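You operate a simulated robot arm through the tools that you are given. There is no shell and no other tool. Be economical: measure what you need, move in short steps, check, and stop when the job is done.

The job below is to be done with a simulated robot arm. You get a single attempt, and the scene is never put back.

TASK
Load the tray drawer by the run list card and start the run.
Fine: each vial in the well that the list gives; push the tray shut first. Where these are worked on the way, their far stop is far enough and under half their travel is too little: tray drawer.

The check looks at the end state, three seconds after you hand in, the way a careful person would. Anything else that was tipped, shoved, dropped, spilled or broken makes it a failure.

THE ROBOT
A 7-joint arm with a two-finger parallel gripper on a trunk, on a base that drives. Base frame: it is fixed to the floor where the robot stands at the start and does not move with it; the origin is under the middle of the robot, x ahead of it, y to its left, z up; the surface under the hand at the start is at about z = 0.76. Readings come in m, degrees, newtons and seconds.
Its first joint turns from -166.0 to 166.0 degrees. Places, roughly: air knob [0.5, 0.3, 1]; analyser [1.3, 0, 1]; analyser air lever [0.4, 0.3, 0.9]; analyser clear button [1.3, -0.4, 0.9]; analyser cool button [1.4, -0.4, 0.9]; analyser rinse button [1.4, -0.4, 0.9]; analyser start button [1.3, -0.3, 0.9]; analyser stop button [1.3, -0.3, 0.9]; analyser switch [1.3, -0.4, 0.8]; analyser test button [1.3, -0.4, 0.9]; carrier knob [0.6, 0.2, 1]; carrier lever [0.6, 0.2, 0.9]; door latch [1.1, -0.2, 1.2]; flow dial [0.7, 0.1, 1]; heat dial [1.3, -0.4, 1]; inlet cap [1.2, -0.2, 1.3]. Payload 3.43 kg.
Tool frame: the origin (TCP) lies between the finger pads and is the grasp point; the fingertips stand 0.03 m ahead of it; z points along the fingers, y is the line along which they close. The gripper opens to 0.094 m. The fingers are 0.028 m wide and 0.01 m thick; the gripper's body (0.05 by 0.096 m) begins 0.055 m behind the TCP.
Orientation is that of the tool frame in the base frame, as [roll, pitch, yaw] about the fixed x, y, z axes, in that order (R = Rz(yaw) Ry(pitch) Rx(roll)). With the fingers straight down and closing along the base's y, the tool's x points along the base's -x, its y along +y and its z along -z.

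THE INTERFACE
- The arm moves only by the tool send_rows. Its argument "steps" is a list of rows, each an object of numbers (a shift or turn left out is 0, a gripper value left out holds the last): "dx", "dy", "dz": the shift along the tool's x, y, z in m; "rx", "ry", "rz": the turn, a rotation vector about the tool's x, y, z in degrees. In form: [{"dx": .., "dy": .., "dz": .., "rx": .., "ry": .., "rz": ..}, ...]. A call has 1 to 12 rows; each row shifts and turns the commanded pose from where the row before left it, along the tool's axes as they then stand. "claw" is the finger opening in m, from 0 to 0.094, set as the call begins (left out, the last holds). Rows are played at 5 a second. More than 0.05 m and 8.6 degrees between two rows, or a gripper value outside its range, and nothing of the call is played. Where a pose cannot be reached the arm comes as near as it can. A force on the tool above 40 N (or 10 N above the force at the start of the call, whichever is more), or a blocked arm, ends the call early, and 0.2 s more pass. The fingers move at their own pace (about 0.045 m/s each) and stop on an object; they squeeze with about 32 N. The grip force told is the motor's: it shows also when the fingers shut on nothing. Time passes only in rows, and 0.2 s behind the last, so rows that do not move let the fingers close. The reply holds the time, the measured pose of the TCP, the force on the tool along the base axes, the opening and the grip force, in the units named above and with some noise, with the torque about the TCP (base axes, N m) and any sound that the robot's microphone picked up.
- Cameras (640 x 400 px; columns grow to the right, rows downward): "scene" is now at [0.5054, 0.2436, 1.2917]; the picture's right is [0.36, -0.93, -0.00], its down [0.01, 0.01, -1.00] and it looks along [0.93, 0.36, 0.01] (base axes); focal length 214 px, centre (320, 200). "wrist" rides on the gripper at [0.076, 0.014, -0.103] in the tool frame; the picture's right is [-0.18, 0.98, 0.00], its down [-0.75, -0.14, -0.64] and it looks along [-0.63, -0.12, 0.77] (tool axes); focal length 243 px, centre (320, 200). There is no depth. A picture from a camera that has moved, and an enlarged one, comes with that camera's place and axes in the base frame and with its lens.
- grab_frame(camera): a new picture of that camera. It takes no simulated time.
- move_column(by): slides the trunk up (or, below 0, down) by that many m; the arm and the scene camera ride with it, the base frame stays. It gives what a move gives, with no picture.
- drive_base(legs): drives the robot by 1 to 6 legs, each [ahead, left, turn to the left] in m, m and degrees, along the robot's own axes; the way and the turn of a leg run together, so that a leg with both is an arc; at most 1.5 m and 180 degrees a leg. The arm and the cameras ride along, it lands a little off, and it stops where it bumps. It gives what a move gives.
- turn_head(pan, tilt): turns the head with the scene camera to pan (to the left, within 103 degrees either way) and tilt (down, from -29 to 69), counted from straight ahead of the robot. It gives what a move gives.
- enlarge(camera, box): a new picture of the part [left, top, right, bottom] of that camera's present view, enlarged. It takes no simulated time.
- close_job(): hands the job in; it is judged then, once.

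Work in short steps. Places have to be worked out from the pictures, the camera data and where the tool is seen: move nearer, look again, correct. Check each grasp and each placing, and mend what went wrong. You have 120 turns and 78 pictures in all, those below and enlarged ones among them. Open the gripper and draw the arm clear of the work before you hand the job in, unless the task says otherwise; then end with one line.

The tools are called after ">>>" as a command line: name --argument value ..., lists and objects as JSON in quotes. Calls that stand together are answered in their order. send_rows: Moves the arm, as the interface text tells. Its arguments: {"type":"object","properties":{"steps":{"type":"array"},"claw":{"type":"number"}},"required":["steps"]} The other tools are called the same way: move_column (by) slides the trunk up or down; drive_base (legs) drives the base; turn_head (pan, tilt) turns the head that bears the scene camera; grab_frame (camera) takes a picture; enlarge (camera, box) takes an enlarged picture of a part of a camera's view; close_job () hands the job in.

At the start:

```text
time: 0.0
position: [0.4566, 0.3343, 1.4233]
tool_rot: [-179.9, -2.7, -179.9]
contact_force: [-0.7, 0.4, 0.1]
torque: [-0.01, -0.02, 0.0]
width: 0.0938
gripper_force: 0.1
trunk travel left (down, up): [-0.329, 0.161]
robot x, y, heading: [0.0016, -0.0017, -0.2]
head pan, tilt: [26.8, 22.3]
```

scene: 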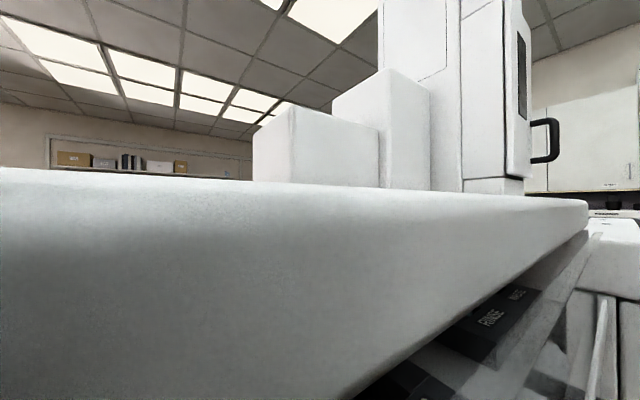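
wrist: 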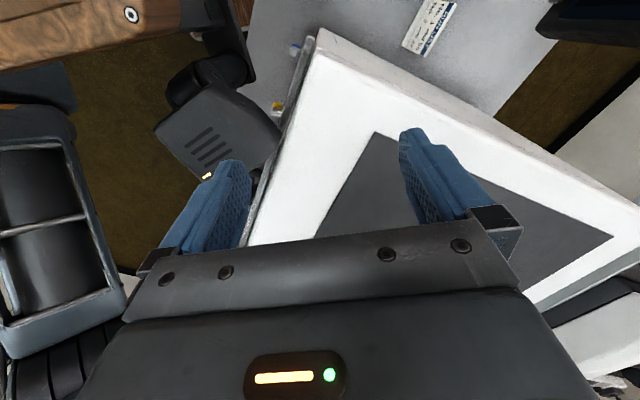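

The start scene view is mostly blocked by a white body close to the camera. I'll turn the head to look around.

>>> turn_head --pan 0 --tilt 40

>>> grab_frame --camera "scene"

```text
time: 0.9
position: [0.4545, 0.3404, 1.4217]
tool_rot: [-179.6, -3.1, -179.8]
contact_force: [-0.4, 1.0, -0.5]
torque: [0.02, -0.02, -0.02]
width: 0.094
gripper_force: 0.0
trunk travel left (down, up): [-0.329, 0.161]
robot x, y, heading: [-0.0017, 0.0047, 0.1]
head pan, tilt: [0.0, 40.0]
```

```text
75 pictures are left
camera scene: at [0.5077, 0.2268, 1.292], right [0.11, -0.99, 0.0], down [0.01, 0.0, -1.0], along [0.99, 0.11, 0.01], focal length 214 px, centre (320, 200)
```

scene: 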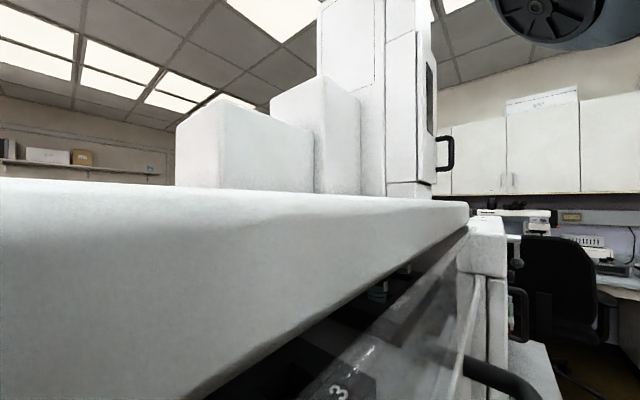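

The camera turned less than told and didn't tilt. I'll try another head angle to see how the camera follows.

>>> turn_head --pan -30 --tilt 60

>>> grab_frame --camera "scene"

>>> grab_frame --camera "wrist"

```text
time: 1.9
position: [0.4603, 0.3391, 1.4186]
tool_rot: [-179.8, -3.3, 180.0]
contact_force: [-0.4, -0.1, 0.7]
torque: [-0.02, -0.02, -0.02]
width: 0.0939
gripper_force: 0.1
trunk travel left (down, up): [-0.329, 0.161]
robot x, y, heading: [0.001, -0.0017, 0.3]
head pan, tilt: [-30.0, 60.0]
```

```text
74 pictures are left
camera scene: at [0.4812, 0.182, 1.198], right [-0.5, -0.87, 0.0], down [-0.75, 0.43, -0.5], along [0.44, -0.25, -0.86], focal length 214 px, centre (320, 200)
```

scene: 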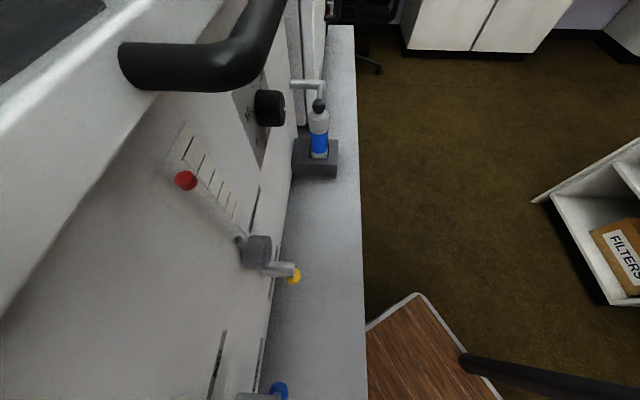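

```text
73 pictures are left
camera wrist: at [0.3894, 0.3538, 1.5253], right [0.18, 0.98, -0.02], down [0.79, -0.14, 0.6], along [0.59, -0.12, -0.8], focal length 243 px, centre (320, 200)
```

wrist: 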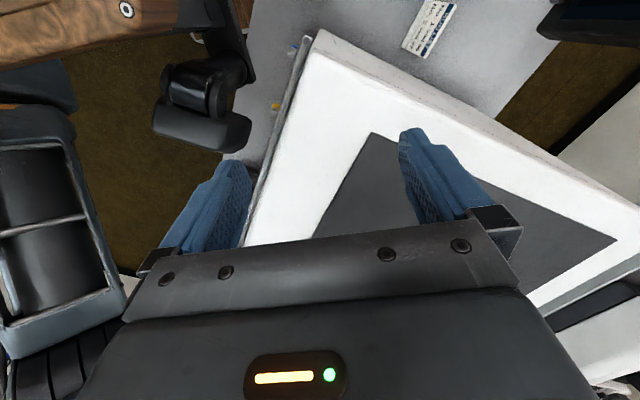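

Now the camera follows the head, and I can see a diagonal front panel with knobs and a bench strip. I'll look along the panel toward the analyser.

>>> turn_head --pan -30 --tilt 25

>>> grab_frame --camera "scene"

>>> turn_head --pan -100 --tilt 40

>>> grab_frame --camera "scene"

```text
time: 2.9
position: [0.4592, 0.339, 1.4197]
tool_rot: [-179.7, -3.3, 180.0]
contact_force: [0.0, 0.3, 0.5]
torque: [-0.03, 0.03, 0.01]
width: 0.0941
gripper_force: 0.0
trunk travel left (down, up): [-0.329, 0.161]
robot x, y, heading: [0.0017, 0.0005, 0.1]
head pan, tilt: [-30.0, 25.0]
```

```text
72 pictures are left
camera scene: at [0.5027, 0.1699, 1.2485], right [-0.5, -0.87, 0.0], down [-0.37, 0.21, -0.91], along [0.78, -0.45, -0.42], focal length 214 px, centre (320, 200)
```

scene: 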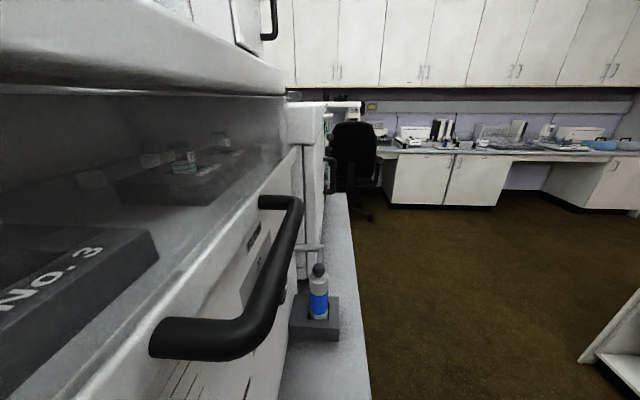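

```text
time: 4.3
position: [0.4595, 0.3386, 1.418]
tool_rot: [-179.7, -3.3, -179.9]
contact_force: [-0.8, -0.1, 0.3]
torque: [-0.02, 0.02, -0.01]
width: 0.0938
gripper_force: 0.1
trunk travel left (down, up): [-0.329, 0.161]
robot x, y, heading: [-0.0031, 0.001, 0.0]
head pan, tilt: [-100.0, 40.0]
```

```text
71 pictures are left
camera scene: at [0.4082, 0.1322, 1.2253], right [-0.98, 0.17, 0.0], down [0.11, 0.63, -0.77], along [-0.13, -0.75, -0.64], focal length 214 px, centre (320, 200)
```

scene: 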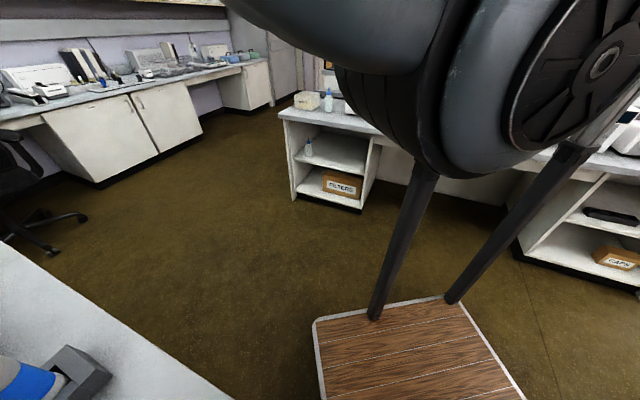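

The floor to the right is clear out to a counter about 1.2 m away. I'll move 0.5 m right, away from the front, for an overview.

>>> drive_base --legs '[[0, -0.5, 0]]'

>>> turn_head --pan 10 --tilt 15

>>> grab_frame --camera "scene"

```text
time: 7.2
position: [0.4596, -0.1676, 1.4196]
tool_rot: [-179.7, -3.2, 179.8]
contact_force: [0.0, 0.7, 0.1]
torque: [0.01, 0.03, 0.0]
width: 0.0941
gripper_force: 0.0
trunk travel left (down, up): [-0.329, 0.161]
robot x, y, heading: [0.0032, -0.5055, -0.5]
head pan, tilt: [-100.0, 40.0]
```

```text
time: 9.1
position: [0.4601, -0.1678, 1.4188]
tool_rot: [-179.7, -3.3, 179.8]
contact_force: [-0.4, 0.8, 0.5]
torque: [-0.02, 0.03, -0.01]
width: 0.0942
gripper_force: 0.0
trunk travel left (down, up): [-0.329, 0.161]
robot x, y, heading: [-0.0, -0.5062, -0.3]
head pan, tilt: [10.0, 15.0]
```

```text
70 pictures are left
camera scene: at [0.5149, -0.2754, 1.2648], right [0.17, -0.99, 0.0], down [-0.26, -0.04, -0.97], along [0.95, 0.16, -0.26], focal length 214 px, centre (320, 200)
```

scene: 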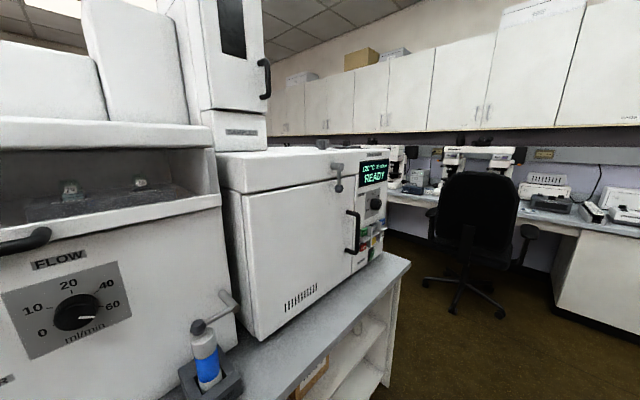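

The analyser is ahead, with a display and buttons. I'll enlarge it and also look to the left.

>>> enlarge --camera "scene" --box '[200, 110, 420, 350]'

>>> turn_head --pan 50 --tilt 25

>>> grab_frame --camera "scene"

>>> grab_frame --camera "wrist"

```text
1.67 times, centred on (310, 230) of scene
camera zoom: at [0.5149, -0.2754, 1.2648], right [0.17, -0.99, 0.0], down [-0.26, -0.04, -0.97], along [0.95, 0.16, -0.26], focal length 358 px, centre (337, 150)
```

zoom: 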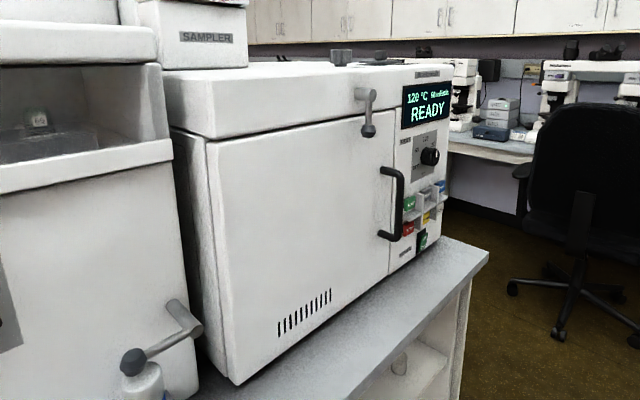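

```text
time: 10.2
position: [0.4598, -0.1687, 1.4185]
tool_rot: [-179.7, -3.3, 179.8]
contact_force: [-1.0, -0.6, 1.3]
torque: [0.0, 0.0, 0.01]
width: 0.0936
gripper_force: 0.0
trunk travel left (down, up): [-0.329, 0.161]
robot x, y, heading: [-0.0052, -0.5046, 0.0]
head pan, tilt: [50.0, 25.0]
```

```text
68 pictures are left
camera scene: at [0.4824, -0.2209, 1.2486], right [0.76, -0.65, 0.0], down [-0.27, -0.32, -0.91], along [0.59, 0.69, -0.42], focal length 214 px, centre (320, 200)
```

scene: 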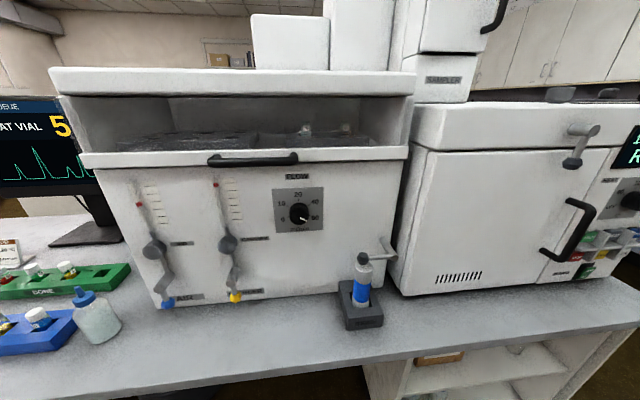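

```text
67 pictures are left
camera wrist: at [0.39, -0.1525, 1.526], right [0.19, 0.98, -0.02], down [0.79, -0.14, 0.6], along [0.59, -0.12, -0.8], focal length 243 px, centre (320, 200)
```

wrist: 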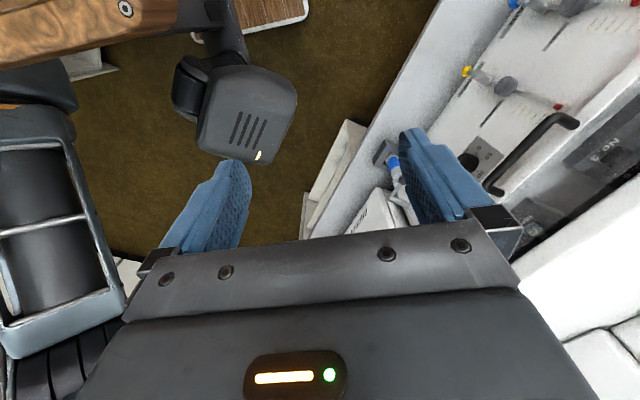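

This is the whole machine: a tray with a handle, levers, dial, and vial racks at the left. I'll zoom on the tray and look further left for the card.

>>> enlarge --camera "scene" --box '[50, 60, 420, 300]'

>>> turn_head --pan 85 --tilt 30

>>> grab_frame --camera "scene"

```text
1.67 times, centred on (235, 180) of scene
camera zoom: at [0.4824, -0.2209, 1.2486], right [0.76, -0.65, 0.0], down [-0.27, -0.32, -0.91], along [0.59, 0.69, -0.42], focal length 358 px, centre (462, 233)
```

zoom: 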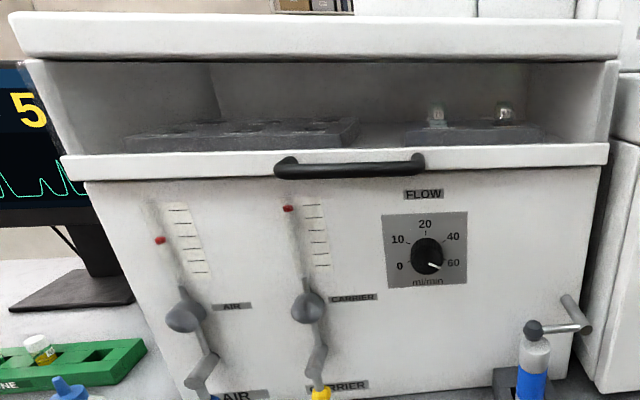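

```text
time: 11.2
position: [0.4599, -0.1686, 1.4183]
tool_rot: [-179.7, -3.3, 179.8]
contact_force: [0.1, -0.3, 1.2]
torque: [0.0, 0.01, 0.02]
width: 0.0941
gripper_force: 0.0
trunk travel left (down, up): [-0.329, 0.161]
robot x, y, heading: [0.0023, -0.5034, -0.2]
head pan, tilt: [85.0, 30.0]
```

```text
65 pictures are left
camera scene: at [0.4311, -0.2011, 1.2407], right [1.0, -0.09, 0.0], down [-0.05, -0.5, -0.87], along [0.08, 0.86, -0.5], focal length 214 px, centre (320, 200)
```

scene: 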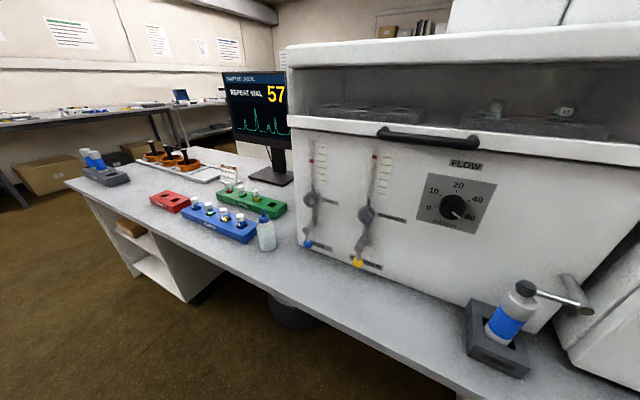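

Vial racks, a card stand and a monitor sit at the left. I'll zoom in on these.

>>> enlarge --camera "scene" --box '[140, 60, 300, 260]'

>>> enlarge --camera "scene" --box '[180, 155, 290, 250]'

```text
2.00 times, centred on (220, 160) of scene
camera zoom: at [0.4311, -0.2011, 1.2407], right [1.0, -0.09, 0.0], down [-0.05, -0.5, -0.87], along [0.08, 0.86, -0.5], focal length 429 px, centre (520, 280)
```

zoom: 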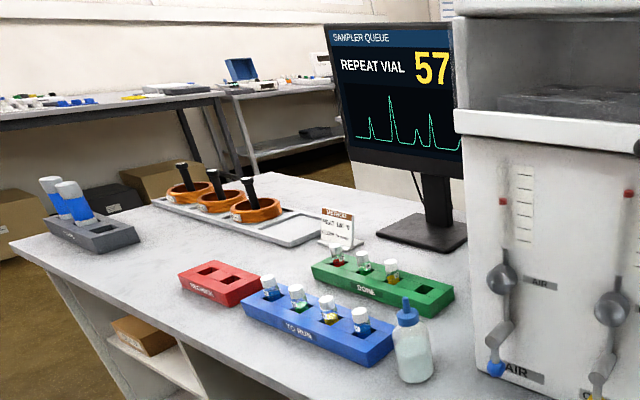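

```text
4.21 times, centred on (235, 202) of scene
camera zoom: at [0.4311, -0.2011, 1.2407], right [1.0, -0.09, 0.0], down [-0.05, -0.5, -0.87], along [0.08, 0.86, -0.5], focal length 903 px, centre (678, 190)
```

zoom: 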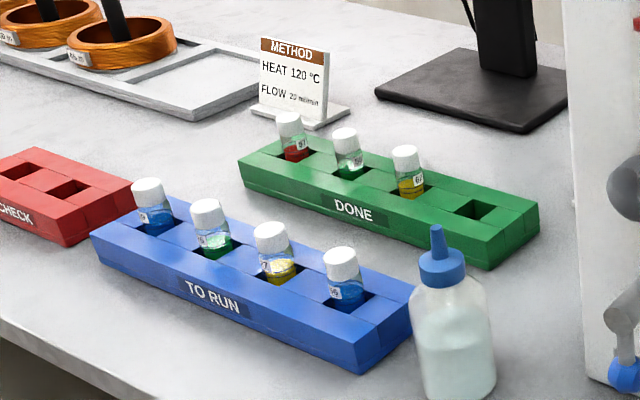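

I estimate the bench front's normal at about 56° heading, and the TO RUN rack near (0.15, 0.42). I'll place the robot about 0.58 m back from the bench edge and facing it, so it can reach both the racks and the tray.

>>> drive_base --legs '[[-0.108, 0.25, 0], [0, 0, 56]]'

>>> turn_head --pan -20 --tilt 30

>>> grab_frame --camera "scene"

>>> grab_frame --camera "wrist"

```text
time: 15.7
position: [-0.1412, 0.3184, 1.4196]
tool_rot: [-179.7, -3.2, -123.1]
contact_force: [-0.8, -0.1, 0.0]
torque: [-0.01, 0.01, -0.01]
width: 0.094
gripper_force: 0.1
trunk travel left (down, up): [-0.329, 0.161]
robot x, y, heading: [-0.113, -0.2537, 56.9]
head pan, tilt: [85.0, 30.0]
```

```text
time: 17.5
position: [-0.1412, 0.3175, 1.4182]
tool_rot: [-179.7, -3.2, -122.9]
contact_force: [0.5, -0.1, -0.4]
torque: [-0.02, 0.03, 0.01]
width: 0.0938
gripper_force: 0.1
trunk travel left (down, up): [-0.329, 0.161]
robot x, y, heading: [-0.1112, -0.2526, 56.9]
head pan, tilt: [-20.0, 30.0]
```

```text
62 pictures are left
camera scene: at [0.0148, 0.2734, 1.2407], right [0.6, -0.8, 0.0], down [-0.4, -0.3, -0.87], along [0.69, 0.52, -0.5], focal length 214 px, centre (320, 200)
```

scene: 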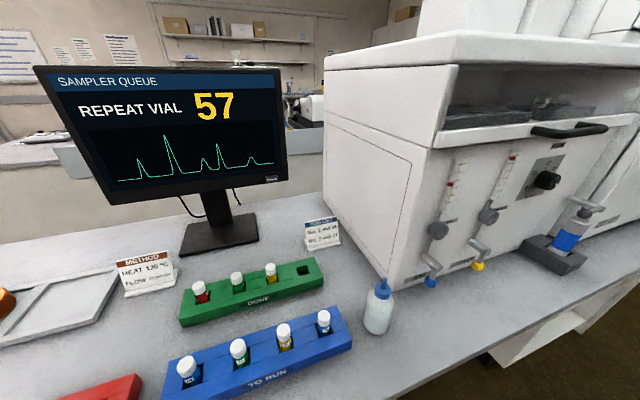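

```text
61 pictures are left
camera wrist: at [-0.1923, 0.2674, 1.5259], right [-0.72, 0.69, -0.02], down [0.55, 0.59, 0.6], along [0.42, 0.42, -0.8], focal length 243 px, centre (320, 200)
```

wrist: 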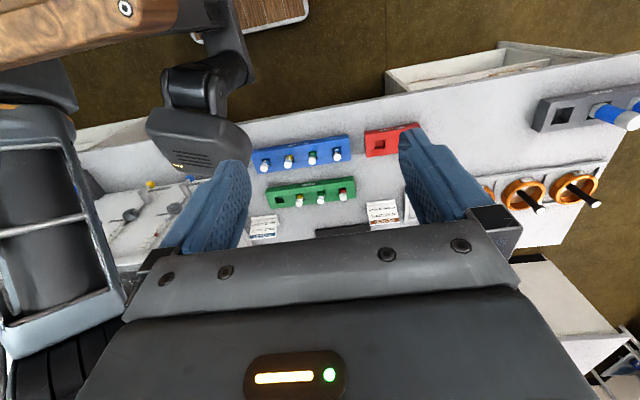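

The run list card stands behind the DONE rack. I'll zoom in on the card and the vial labels.

>>> enlarge --camera "scene" --box '[295, 210, 350, 252]'

>>> enlarge --camera "scene" --box '[160, 250, 350, 395]'

>>> enlarge --camera "scene" --box '[430, 60, 640, 210]'

```text
9.52 times, centred on (322, 231) of scene
camera zoom: at [0.0148, 0.2734, 1.2407], right [0.6, -0.8, 0.0], down [-0.4, -0.3, -0.87], along [0.69, 0.52, -0.5], focal length 2043 px, centre (296, -95)
```

zoom: 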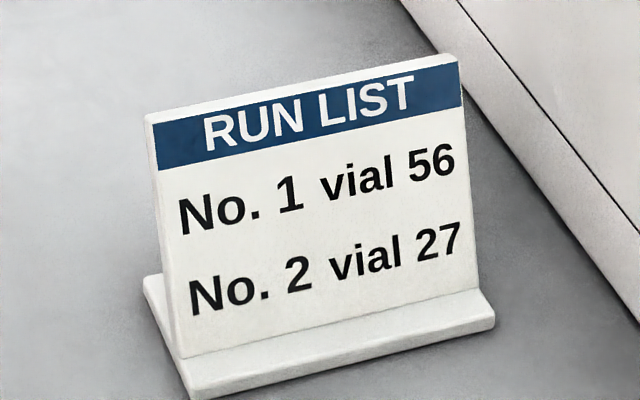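

```text
2.76 times, centred on (255, 322) of scene
camera zoom: at [0.0148, 0.2734, 1.2407], right [0.6, -0.8, 0.0], down [-0.4, -0.3, -0.87], along [0.69, 0.52, -0.5], focal length 592 px, centre (499, -138)
```

zoom: 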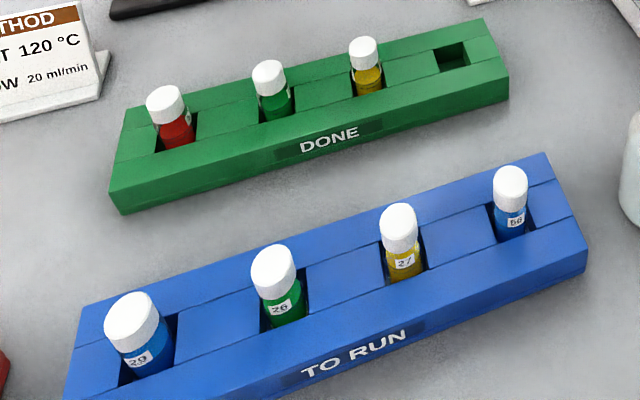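

```text
2.67 times, centred on (535, 135) of scene
camera zoom: at [0.0148, 0.2734, 1.2407], right [0.6, -0.8, 0.0], down [-0.4, -0.3, -0.87], along [0.69, 0.52, -0.5], focal length 572 px, centre (-253, 373)
```

zoom: 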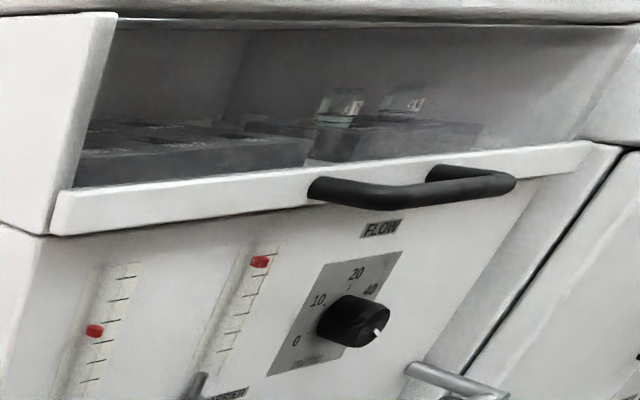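

The card says No. 1 = vial 56 and No. 2 = vial 27, and both appear at the right end of the TO RUN rack. The tray handle is near (0.63, 0.14, 1.155). I'll raise the hand above my own head camera, then move it right in front of the tray.

>>> enlarge --camera "scene" --box '[270, 300, 345, 360]'

>>> send_rows --steps '[{"dz": -0.05}, {"dz": -0.05}, {"dy": -0.05}, {"dy": -0.05}, {"dy": -0.05}, {"dy": -0.05}, {"dy": -0.05}, {"dy": -0.05}, {"dy": -0.05}, {"dy": -0.05}, {"dy": -0.05}, {"dy": -0.05}]' --claw 0.07

```text
6.67 times, centred on (308, 330) of scene
camera zoom: at [0.0148, 0.2734, 1.2407], right [0.6, -0.8, 0.0], down [-0.4, -0.3, -0.87], along [0.69, 0.52, -0.5], focal length 1430 px, centre (403, -667)
```

zoom: 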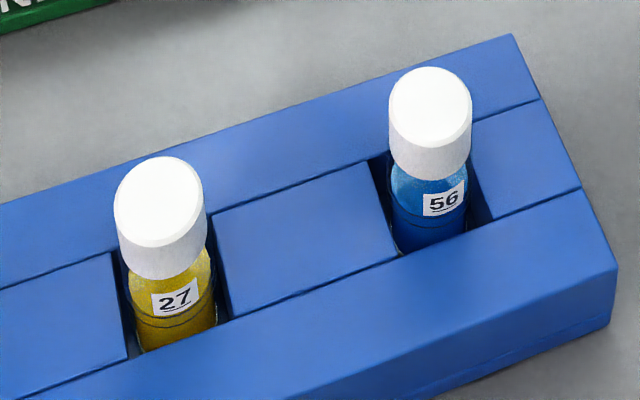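

```text
time: 19.5
position: [0.1161, 0.1521, 1.4368]
tool_rot: [176.8, -3.9, -101.0]
contact_force: [-0.1, 0.5, -0.6]
torque: [0.0, 0.01, 0.0]
width: 0.0699
gripper_force: 0.1
out of reach, approached as far as the arm can: row 1, 2, 10
trunk travel left (down, up): [-0.329, 0.161]
robot x, y, heading: [-0.1117, -0.2526, 56.7]
head pan, tilt: [-20.0, 30.0]
stopped in row 10: the arm was blocked; the commanded pose is now the measured one
```

Labels 56 and 27 are confirmed. The arm stopped near its upper limit, so I'll lower the hand 0.15 m and restore the yaw.

>>> send_rows --steps '[{"dz": 0.05}, {"dz": 0.05, "rz": 7.3}, {"dz": 0.05, "rz": 7.3}, {"rz": 7.3}]'

>>> turn_head --pan -70 --tilt 10

>>> grab_frame --camera "scene"

```text
time: 20.3
position: [0.1069, 0.1423, 1.311]
tool_rot: [176.8, -5.7, -112.9]
contact_force: [-1.5, -3.5, 33.8]
torque: [-1.97, 1.01, 0.04]
width: 0.07
gripper_force: 0.0
trunk travel left (down, up): [-0.329, 0.161]
robot x, y, heading: [-0.1102, -0.2543, 57.1]
head pan, tilt: [-20.0, 30.0]
stopped in row 3: the force on the tool passed its limit at 169 N (the readings are from after the stop); the commanded pose is now the measured one
```

```text
time: 21.5
position: [0.1068, 0.1443, 1.3094]
tool_rot: [176.8, -5.7, -112.9]
contact_force: [-7.3, -13.8, 63.9]
torque: [-3.18, 1.31, -0.11]
width: 0.0699
gripper_force: 0.1
trunk travel left (down, up): [-0.329, 0.161]
robot x, y, heading: [-0.1119, -0.2527, 57.0]
head pan, tilt: [-70.0, 10.0]
```

```text
56 pictures are left
camera scene: at [0.0329, 0.198, 1.273], right [-0.23, -0.97, 0.0], down [-0.17, 0.04, -0.98], along [0.96, -0.22, -0.17], focal length 214 px, centre (320, 200)
```

scene: 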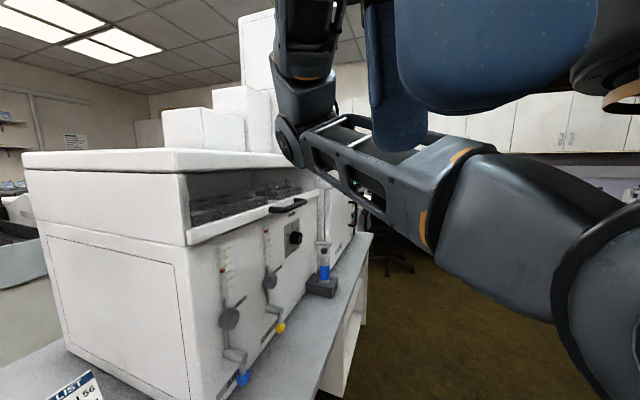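

The hand came down on my own head camera. I'll lift it off and shift it to the right.

>>> send_rows --steps '[{"dz": -0.04}, {"dz": -0.04}, {"dy": -0.04}, {"dy": -0.04}, {"dy": -0.04}]'

```text
time: 22.7
position: [0.1815, 0.1427, 1.3812]
tool_rot: [174.3, -5.5, -97.3]
contact_force: [-0.6, 0.1, -0.8]
torque: [0.01, -0.03, -0.01]
width: 0.0704
gripper_force: 0.0
trunk travel left (down, up): [-0.329, 0.161]
robot x, y, heading: [-0.1106, -0.2503, 56.7]
head pan, tilt: [-70.0, 10.0]
stopped in row 5: the arm was blocked; the commanded pose is now the measured one
```

Blocked again, probably because the hand is inside the arm's minimum radius. I'll extend forward above roof height while turning back to the bench yaw.

>>> send_rows --steps '[{"dx": -0.04}, {"dx": -0.04}, {"dx": -0.04, "rz": 6}, {"rz": 7}, {"rz": 7}, {"rz": 6}]'

>>> grab_frame --camera "scene"

```text
time: 24.1
position: [0.197, 0.262, 1.369]
tool_rot: [177.5, -7.4, -123.6]
contact_force: [-1.2, 0.1, 0.0]
torque: [0.01, -0.01, 0.02]
width: 0.07
gripper_force: 0.1
trunk travel left (down, up): [-0.329, 0.161]
robot x, y, heading: [-0.1103, -0.2525, 56.5]
head pan, tilt: [-70.0, 10.0]
```

```text
55 pictures are left
camera scene: at [0.0325, 0.1983, 1.273], right [-0.23, -0.97, 0.0], down [-0.17, 0.04, -0.98], along [0.96, -0.22, -0.17], focal length 214 px, centre (320, 200)
```

scene: 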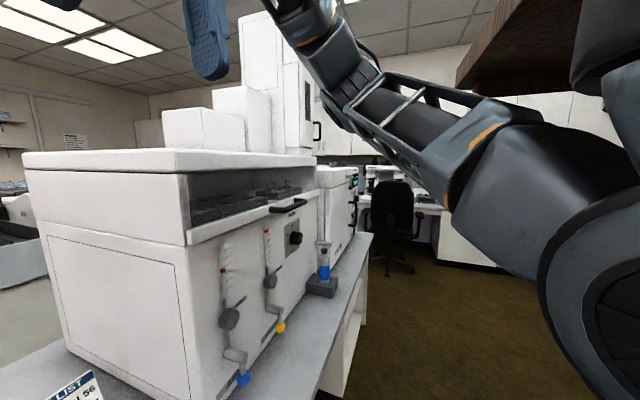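

The arm is clear now. I'll move right along the bench while pitching the fingers toward the machine.

>>> send_rows --steps '[{"dy": -0.045}, {"dy": -0.045, "ry": -8}, {"dy": -0.045, "ry": -8}, {"dy": -0.045, "ry": -8}, {"dy": -0.045, "ry": -8}, {"dy": -0.045, "ry": -8}, {"dy": -0.045, "ry": -8}, {"dy": -0.045, "ry": -8}]'

```text
time: 25.9
position: [0.4936, 0.0597, 1.3534]
tool_rot: [176.2, 48.7, -126.7]
contact_force: [0.2, 0.7, -0.4]
torque: [0.0, 0.0, -0.03]
width: 0.07
gripper_force: 0.1
trunk travel left (down, up): [-0.329, 0.161]
robot x, y, heading: [-0.1131, -0.251, 56.9]
head pan, tilt: [-70.0, 10.0]
```

Now u≈0.38, v≈0.32, pitch 49°. I'll finish pitching to horizontal and lower the hand.

>>> send_rows --steps '[{"ry": -8.2, "dy": -0.02}, {"ry": -8.2, "dy": -0.02}, {"ry": -8.2, "dy": -0.02}, {"ry": -8.2}, {"ry": -8.2}, {"dx": 0.045}, {"dx": 0.045}, {"dx": 0.045}]'

>>> grab_frame --camera "scene"

```text
time: 27.7
position: [0.5395, 0.0314, 1.3509]
tool_rot: [170.7, 73.0, -132.8]
contact_force: [0.4, 0.2, 0.2]
torque: [-0.06, 0.01, 0.03]
width: 0.07
gripper_force: 0.0
out of reach, approached as far as the arm can: row 3, 4, 5, 6, 7, 8
trunk travel left (down, up): [-0.329, 0.161]
robot x, y, heading: [-0.1086, -0.2546, 57.0]
head pan, tilt: [-70.0, 10.0]
```

```text
54 pictures are left
camera scene: at [0.0326, 0.1982, 1.273], right [-0.23, -0.97, 0.0], down [-0.17, 0.04, -0.98], along [0.96, -0.22, -0.17], focal length 214 px, centre (320, 200)
```

scene: 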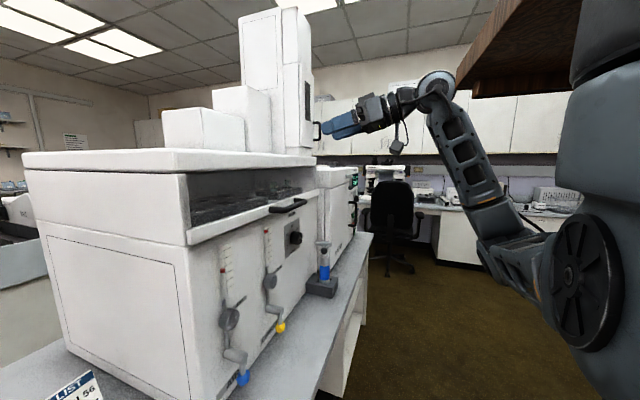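

The arm hits a limit when pitched this far at close range. I'll back the base up 0.15 m to give it more room, then roll the hand 90° so the fingers close vertically on the bar.

>>> drive_base --legs '[[-0.15, 0, 0]]'

>>> send_rows --steps '[{"rz": 8.2}, {"rz": 8.2}, {"rz": 8.2}, {"rz": 8.2}, {"rz": 8.2}, {"rz": 8.2}, {"rz": 8.2}, {"rz": 8.2}, {"rz": 8.2}, {"rz": 8.2}, {"rz": 8.2}]'

```text
time: 29.0
position: [0.4573, -0.0937, 1.3496]
tool_rot: [170.7, 73.0, -132.7]
contact_force: [1.0, 0.4, 0.4]
torque: [0.01, -0.01, 0.01]
width: 0.0699
gripper_force: 0.0
trunk travel left (down, up): [-0.329, 0.161]
robot x, y, heading: [-0.1919, -0.3789, 57.0]
head pan, tilt: [-70.0, 10.0]
```

```text
time: 31.4
position: [0.457, -0.0945, 1.351]
tool_rot: [106.8, -3.0, 146.1]
contact_force: [-0.4, 0.6, 0.9]
torque: [0.03, -0.01, 0.01]
width: 0.0704
gripper_force: 0.0
trunk travel left (down, up): [-0.329, 0.161]
robot x, y, heading: [-0.191, -0.38, 57.0]
head pan, tilt: [-70.0, 10.0]
```

The roll worked: tool x is along the bench and y is up. I'll lower the hand about 0.19 m to handle height.

>>> send_rows --steps '[{"dy": -0.0467, "dz": 0.0141}, {"dy": -0.0467, "dz": 0.0141}, {"dy": -0.0467, "dz": 0.0141}, {"dy": -0.0467, "dz": 0.0141}]'

>>> grab_frame --camera "scene"

>>> grab_frame --camera "wrist"

```text
time: 32.4
position: [0.4498, -0.0887, 1.1575]
tool_rot: [106.8, -2.8, 146.0]
contact_force: [0.1, -0.1, -0.2]
torque: [-0.02, 0.0, 0.02]
width: 0.0702
gripper_force: 0.0
trunk travel left (down, up): [-0.329, 0.161]
robot x, y, heading: [-0.1916, -0.3814, 56.8]
head pan, tilt: [-70.0, 10.0]
```

```text
53 pictures are left
camera scene: at [-0.0505, 0.0716, 1.2732], right [-0.23, -0.97, 0.0], down [-0.17, 0.04, -0.98], along [0.96, -0.22, -0.17], focal length 214 px, centre (320, 200)
```

scene: 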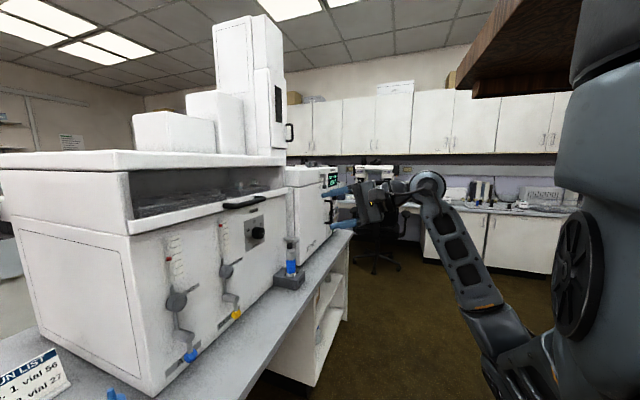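

```text
52 pictures are left
camera wrist: at [0.3362, -0.1253, 1.2053], right [0.35, 0.11, 0.93], down [0.26, -0.97, 0.01], along [0.9, 0.24, -0.36], focal length 243 px, centre (320, 200)
```

wrist: 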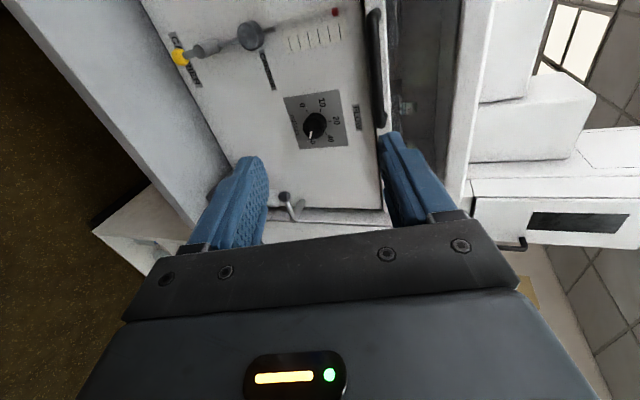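

From the wrist view the handle's centre is at about (0.636, 0.142, 1.155). I'll approach to 8 cm short of it and check.

>>> send_rows --steps '[{"dz": 0.0402, "dy": 0.0121, "dx": -0.014}, {"dz": 0.0402, "dy": 0.0121, "dx": -0.013}, {"dz": 0.0402, "dy": 0.0121}, {"dz": 0.0402, "dy": 0.0121}, {"dz": 0.0402, "dy": 0.0121}]'

>>> grab_frame --camera "wrist"

```text
time: 33.6
position: [0.5876, 0.071, 1.1547]
tool_rot: [106.8, -2.9, 146.0]
contact_force: [-0.2, 0.5, -0.2]
torque: [-0.02, -0.02, -0.02]
width: 0.07
gripper_force: 0.1
trunk travel left (down, up): [-0.329, 0.161]
robot x, y, heading: [-0.1926, -0.3809, 56.9]
head pan, tilt: [-70.0, 10.0]
```

```text
51 pictures are left
camera wrist: at [0.4741, 0.0363, 1.2027], right [0.35, 0.11, 0.93], down [0.26, -0.97, 0.01], along [0.9, 0.24, -0.37], focal length 243 px, centre (320, 200)
```

wrist: 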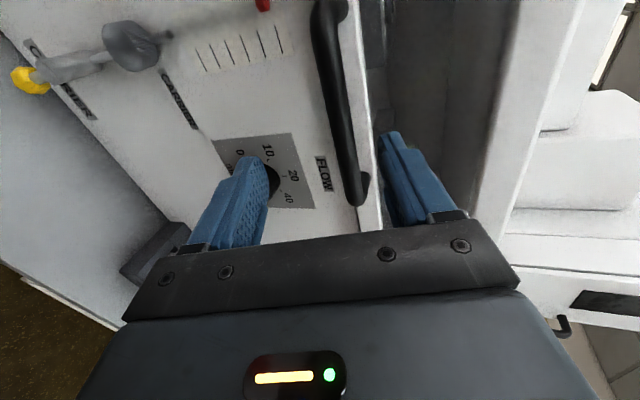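

The hand is aligned with the bar. I'll narrow the opening slightly, advance 6.5 cm and close.

>>> send_rows --steps '[{"dz": 0.021, "dy": 0.0055}, {"dz": 0.021, "dy": 0.0055}, {"dz": 0.02, "dy": 0.005}]' --claw 0.05

>>> grab_frame --camera "wrist"

```text
time: 34.4
position: [0.623, 0.1255, 1.1511]
tool_rot: [106.8, -3.0, 146.1]
contact_force: [-0.3, -0.1, 0.2]
torque: [0.01, 0.01, 0.01]
width: 0.0499
gripper_force: 0.1
trunk travel left (down, up): [-0.329, 0.161]
robot x, y, heading: [-0.1919, -0.3766, 57.0]
head pan, tilt: [-70.0, 10.0]
```

```text
50 pictures are left
camera wrist: at [0.5093, 0.0893, 1.1992], right [0.35, 0.11, 0.93], down [0.26, -0.97, 0.01], along [0.9, 0.24, -0.37], focal length 243 px, centre (320, 200)
```

wrist: 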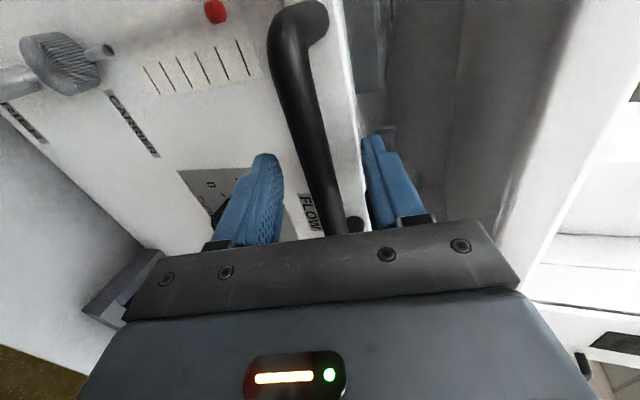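

The bar lies between the fingers, so I'll close.

>>> send_rows --steps '[{}, {}, {}, {}, {}]' --claw 0.0

```text
time: 35.6
position: [0.6232, 0.1261, 1.1541]
tool_rot: [106.6, -2.8, 146.1]
contact_force: [4.9, 2.7, 16.0]
torque: [-0.53, -0.92, 0.27]
width: 0.0207
gripper_force: 44.5
trunk travel left (down, up): [-0.329, 0.161]
robot x, y, heading: [-0.1886, -0.3795, 56.8]
head pan, tilt: [-70.0, 10.0]
```

The bar is gripped at 2.1 cm. I'll pull the drawer out.

>>> send_rows --steps '[{"dz": -0.0287, "dy": -0.0087}, {"dz": -0.0287, "dy": -0.0087}, {"dz": -0.0287, "dy": -0.0087}, {"dz": -0.0287, "dy": -0.0087}, {"dz": -0.0287, "dy": -0.0087}]'

>>> grab_frame --camera "scene"

```text
time: 36.8
position: [0.5388, -0.0006, 1.1522]
tool_rot: [106.5, -2.9, 146.0]
contact_force: [9.3, -5.2, 29.6]
torque: [-0.38, -0.87, 0.05]
width: 0.0208
gripper_force: 45.0
trunk travel left (down, up): [-0.329, 0.161]
robot x, y, heading: [-0.1923, -0.3793, 57.0]
head pan, tilt: [-70.0, 10.0]
```

```text
49 pictures are left
camera scene: at [-0.051, 0.0715, 1.2733], right [-0.23, -0.97, 0.0], down [-0.17, 0.04, -0.98], along [0.96, -0.22, -0.17], focal length 214 px, centre (320, 200)
```

scene: 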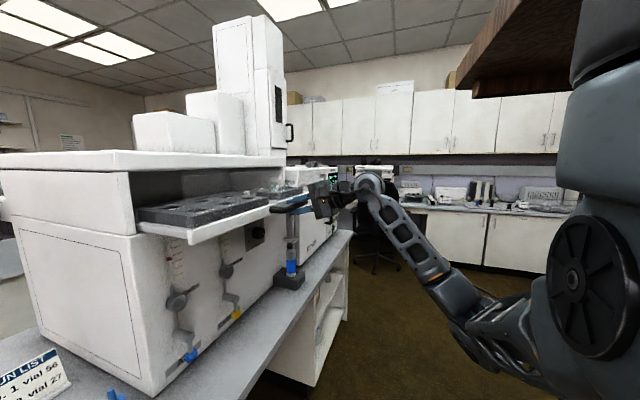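

It slides out, with 15 cm of travel so far. I'll pull on with a touch of lift.

>>> send_rows --steps '[{"dz": -0.0293, "dy": -0.0067}, {"dz": -0.0287, "dy": -0.0087}, {"dz": -0.0287, "dy": -0.0087}, {"dz": -0.0287, "dy": -0.0087}]'

>>> grab_frame --camera "scene"

```text
time: 37.7
position: [0.4897, -0.0685, 1.153]
tool_rot: [106.4, -2.7, 146.4]
contact_force: [8.1, 3.9, 4.6]
torque: [-0.56, -1.05, 0.57]
width: 0.0167
gripper_force: 44.7
trunk travel left (down, up): [-0.329, 0.161]
robot x, y, heading: [-0.1935, -0.3776, 56.6]
head pan, tilt: [-70.0, 10.0]
stopped in row 4: the force on the tool passed its limit at 75 N (the readings are from after the stop); the commanded pose is now the measured one
```

```text
48 pictures are left
camera scene: at [-0.0503, 0.0722, 1.2726], right [-0.23, -0.97, 0.0], down [-0.17, 0.04, -0.98], along [0.96, -0.22, -0.17], focal length 214 px, centre (320, 200)
```

scene: 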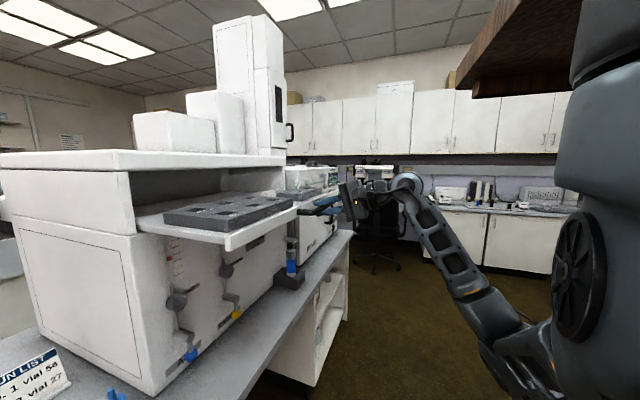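

The drawer reached its stop about 0.23 m out. I'll release the bar and back off, then view the tray.

>>> send_rows --steps '[{}, {}, {}, {"dz": -0.03}, {"dz": -0.04}, {"dz": -0.04}]' --claw 0.055

>>> enlarge --camera "scene" --box '[120, 170, 350, 260]'

```text
time: 39.1
position: [0.4309, -0.1596, 1.1869]
tool_rot: [106.4, -2.8, 146.4]
contact_force: [0.3, -0.3, -1.0]
torque: [-0.04, -0.01, -0.02]
width: 0.0552
gripper_force: 0.0
trunk travel left (down, up): [-0.329, 0.161]
robot x, y, heading: [-0.1914, -0.3819, 56.9]
head pan, tilt: [-70.0, 10.0]
```

```text
2.78 times, centred on (235, 215) of scene
camera zoom: at [-0.0505, 0.0722, 1.2729], right [-0.23, -0.97, 0.0], down [-0.17, 0.04, -0.98], along [0.96, -0.22, -0.17], focal length 597 px, centre (556, 158)
```

zoom: 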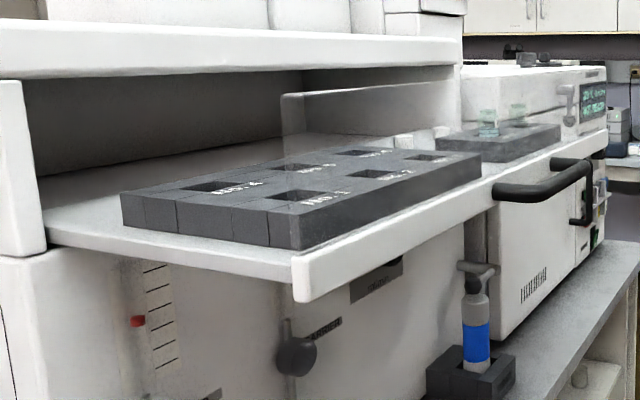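

Drawer is fully open, with a dark block of 6 numbered wells. I'll lift the hand and turn it back to pointing down, to look from above with the wrist camera.

>>> send_rows --steps '[{"dy": 0.047, "dz": -0.0145}, {"dy": 0.047, "dz": -0.0145}, {"dy": 0.047, "dz": -0.0145}, {"rz": -8.2}, {"rz": -8.2}, {"rz": -8.2}, {"rz": -8.2}, {"rz": -8.2}, {"rz": -8.2}, {"rz": -8.2}, {"rz": -8.2}, {"rz": -8.2}]'

>>> send_rows --steps '[{"rz": -8.2}, {"rz": -8.2}, {"ry": 8.2}, {"ry": 8.2}, {"ry": 8.2}, {"ry": 8.2}, {"ry": 8.2}, {"ry": 8.2}, {"ry": 8.2}, {"ry": 8.2}, {"ry": 8.2}]'

>>> grab_frame --camera "wrist"

```text
time: 41.7
position: [0.4372, -0.1642, 1.3334]
tool_rot: [132.2, 65.2, -173.4]
contact_force: [-0.3, 0.5, -0.2]
torque: [0.0, -0.01, -0.01]
width: 0.0549
gripper_force: 0.0
trunk travel left (down, up): [-0.329, 0.161]
robot x, y, heading: [-0.1923, -0.3784, 57.0]
head pan, tilt: [-70.0, 10.0]
```

```text
time: 44.1
position: [0.4124, -0.1359, 1.3191]
tool_rot: [169.3, -0.4, -126.2]
contact_force: [0.2, 0.2, 0.4]
torque: [0.04, 0.02, -0.02]
width: 0.055
gripper_force: 0.0
out of reach, approached as far as the arm can: row 2, 9, 10, 11
trunk travel left (down, up): [-0.329, 0.161]
robot x, y, heading: [-0.1943, -0.3784, 56.8]
head pan, tilt: [-70.0, 10.0]
```

```text
46 pictures are left
camera wrist: at [0.3708, -0.199, 1.4238], right [-0.67, 0.72, 0.18], down [0.66, 0.46, 0.6], along [0.35, 0.52, -0.78], focal length 243 px, centre (320, 200)
```

wrist: 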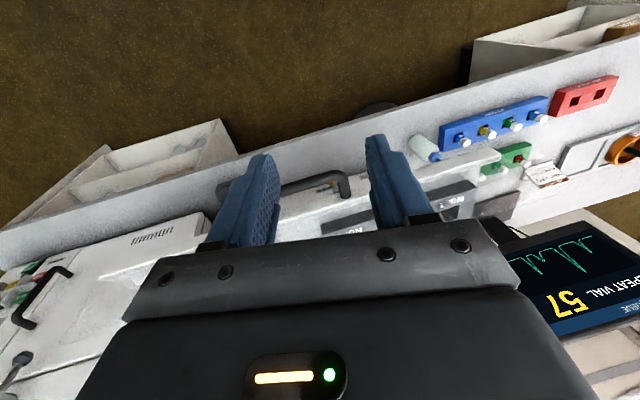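

The wrist view has the tray under the gripper. I'll raise the trunk and use the head camera for a higher view of the tray.

>>> move_column --by 0.15

>>> turn_head --pan -50 --tilt 30

>>> grab_frame --camera "scene"

```text
time: 45.8
position: [0.4102, -0.1341, 1.4706]
tool_rot: [169.4, -0.4, -126.0]
contact_force: [-0.2, -0.3, 0.3]
torque: [-0.04, 0.02, 0.0]
width: 0.0551
gripper_force: 0.0
trunk travel left (down, up): [-0.479, 0.011]
robot x, y, heading: [-0.1872, -0.3819, 56.6]
head pan, tilt: [-70.0, 10.0]
```

```text
time: 46.7
position: [0.4114, -0.1339, 1.4704]
tool_rot: [169.4, -0.5, -126.1]
contact_force: [0.0, -0.2, 0.2]
torque: [0.0, -0.02, 0.01]
width: 0.0552
gripper_force: 0.0
trunk travel left (down, up): [-0.479, 0.011]
robot x, y, heading: [-0.1922, -0.3797, 57.0]
head pan, tilt: [-50.0, 30.0]
```

```text
45 pictures are left
camera scene: at [-0.0513, 0.1038, 1.3908], right [0.12, -0.99, 0.0], down [-0.5, -0.06, -0.87], along [0.86, 0.1, -0.5], focal length 214 px, centre (320, 200)
```

scene: 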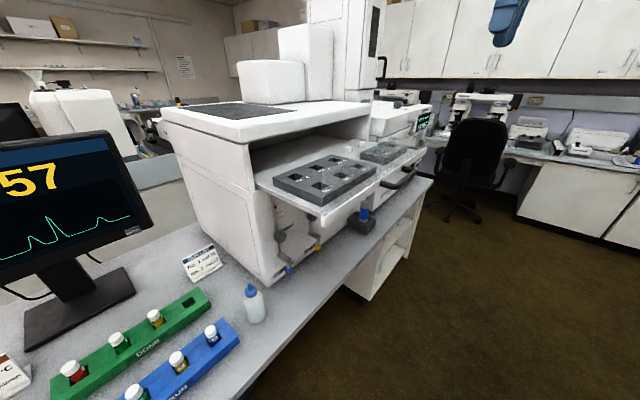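

Nice view. I'll enlarge the tray block and the rack.

>>> enlarge --camera "scene" --box '[250, 130, 430, 225]'

>>> enlarge --camera "scene" --box '[100, 270, 290, 399]'

```text
3.56 times, centred on (340, 178) of scene
camera zoom: at [-0.0513, 0.1038, 1.3908], right [0.12, -0.99, 0.0], down [-0.5, -0.06, -0.87], along [0.86, 0.1, -0.5], focal length 763 px, centre (249, 280)
```

zoom: 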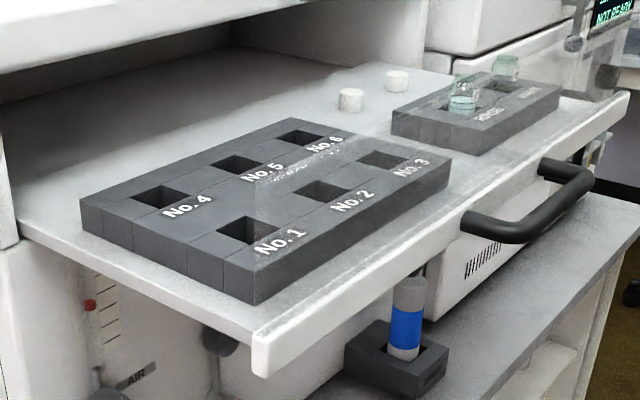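

```text
3.10 times, centred on (195, 334) of scene
camera zoom: at [-0.0513, 0.1038, 1.3908], right [0.12, -0.99, 0.0], down [-0.5, -0.06, -0.87], along [0.86, 0.1, -0.5], focal length 665 px, centre (708, -217)
```

zoom: 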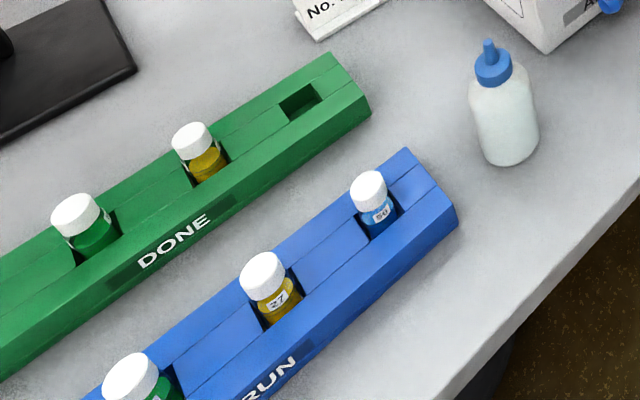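

The front row is No. 1, 2, 3, with each label in front of its well, and a clear pane seems to stand on the drawer's front lip. I'll level the hand and move it above the tray to measure from overhead.

>>> send_rows --steps '[{"rx": 5.3, "rz": -1.2}, {"rx": 5.3, "rz": -1.2}, {"dx": -0.045}, {"dx": -0.045}, {"dx": -0.045}, {"dx": -0.045, "dy": 0.04}, {"dx": -0.025, "dy": 0.04}, {"dy": 0.04}]'

>>> grab_frame --camera "wrist"

```text
refused: row 6 steps farther than a row can; nothing moved
```

```text
42 pictures are left
camera wrist: at [0.3704, -0.1978, 1.5743], right [-0.67, 0.72, 0.18], down [0.65, 0.46, 0.6], along [0.35, 0.52, -0.78], focal length 243 px, centre (320, 200)
```

wrist: 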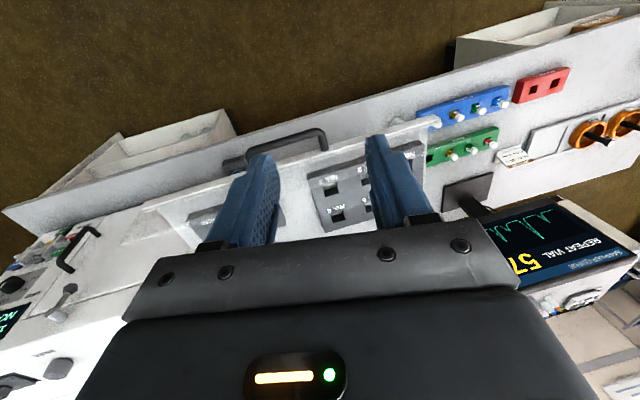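

A step was too long, so I'm resending it with smaller steps.

>>> send_rows --steps '[{"rx": 5.3, "rz": -1.2}, {"rx": 5.3, "rz": -1.2}, {"dx": -0.045}, {"dx": -0.045}, {"dx": -0.045}, {"dx": -0.045}, {"dx": -0.025, "dy": 0.04}, {"dy": 0.04}, {"dy": 0.04}]'

>>> grab_frame --camera "wrist"

```text
time: 48.7
position: [0.4191, 0.1076, 1.4675]
tool_rot: [-180.0, -0.3, -123.9]
contact_force: [0.6, 0.5, 0.2]
torque: [0.03, 0.0, 0.0]
width: 0.0548
gripper_force: 0.0
out of reach, approached as far as the arm can: row 2
trunk travel left (down, up): [-0.479, 0.011]
robot x, y, heading: [-0.1907, -0.3798, 57.0]
head pan, tilt: [-50.0, 30.0]
```

```text
41 pictures are left
camera wrist: at [0.3656, 0.0539, 1.5713], right [-0.71, 0.7, 0.0], down [0.54, 0.55, 0.64], along [0.45, 0.46, -0.77], focal length 243 px, centre (320, 200)
```

wrist: 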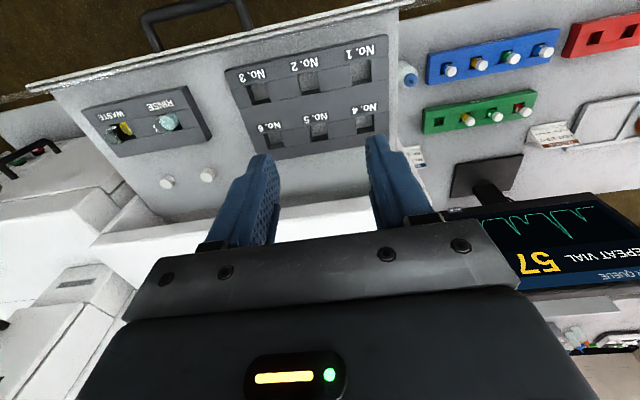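

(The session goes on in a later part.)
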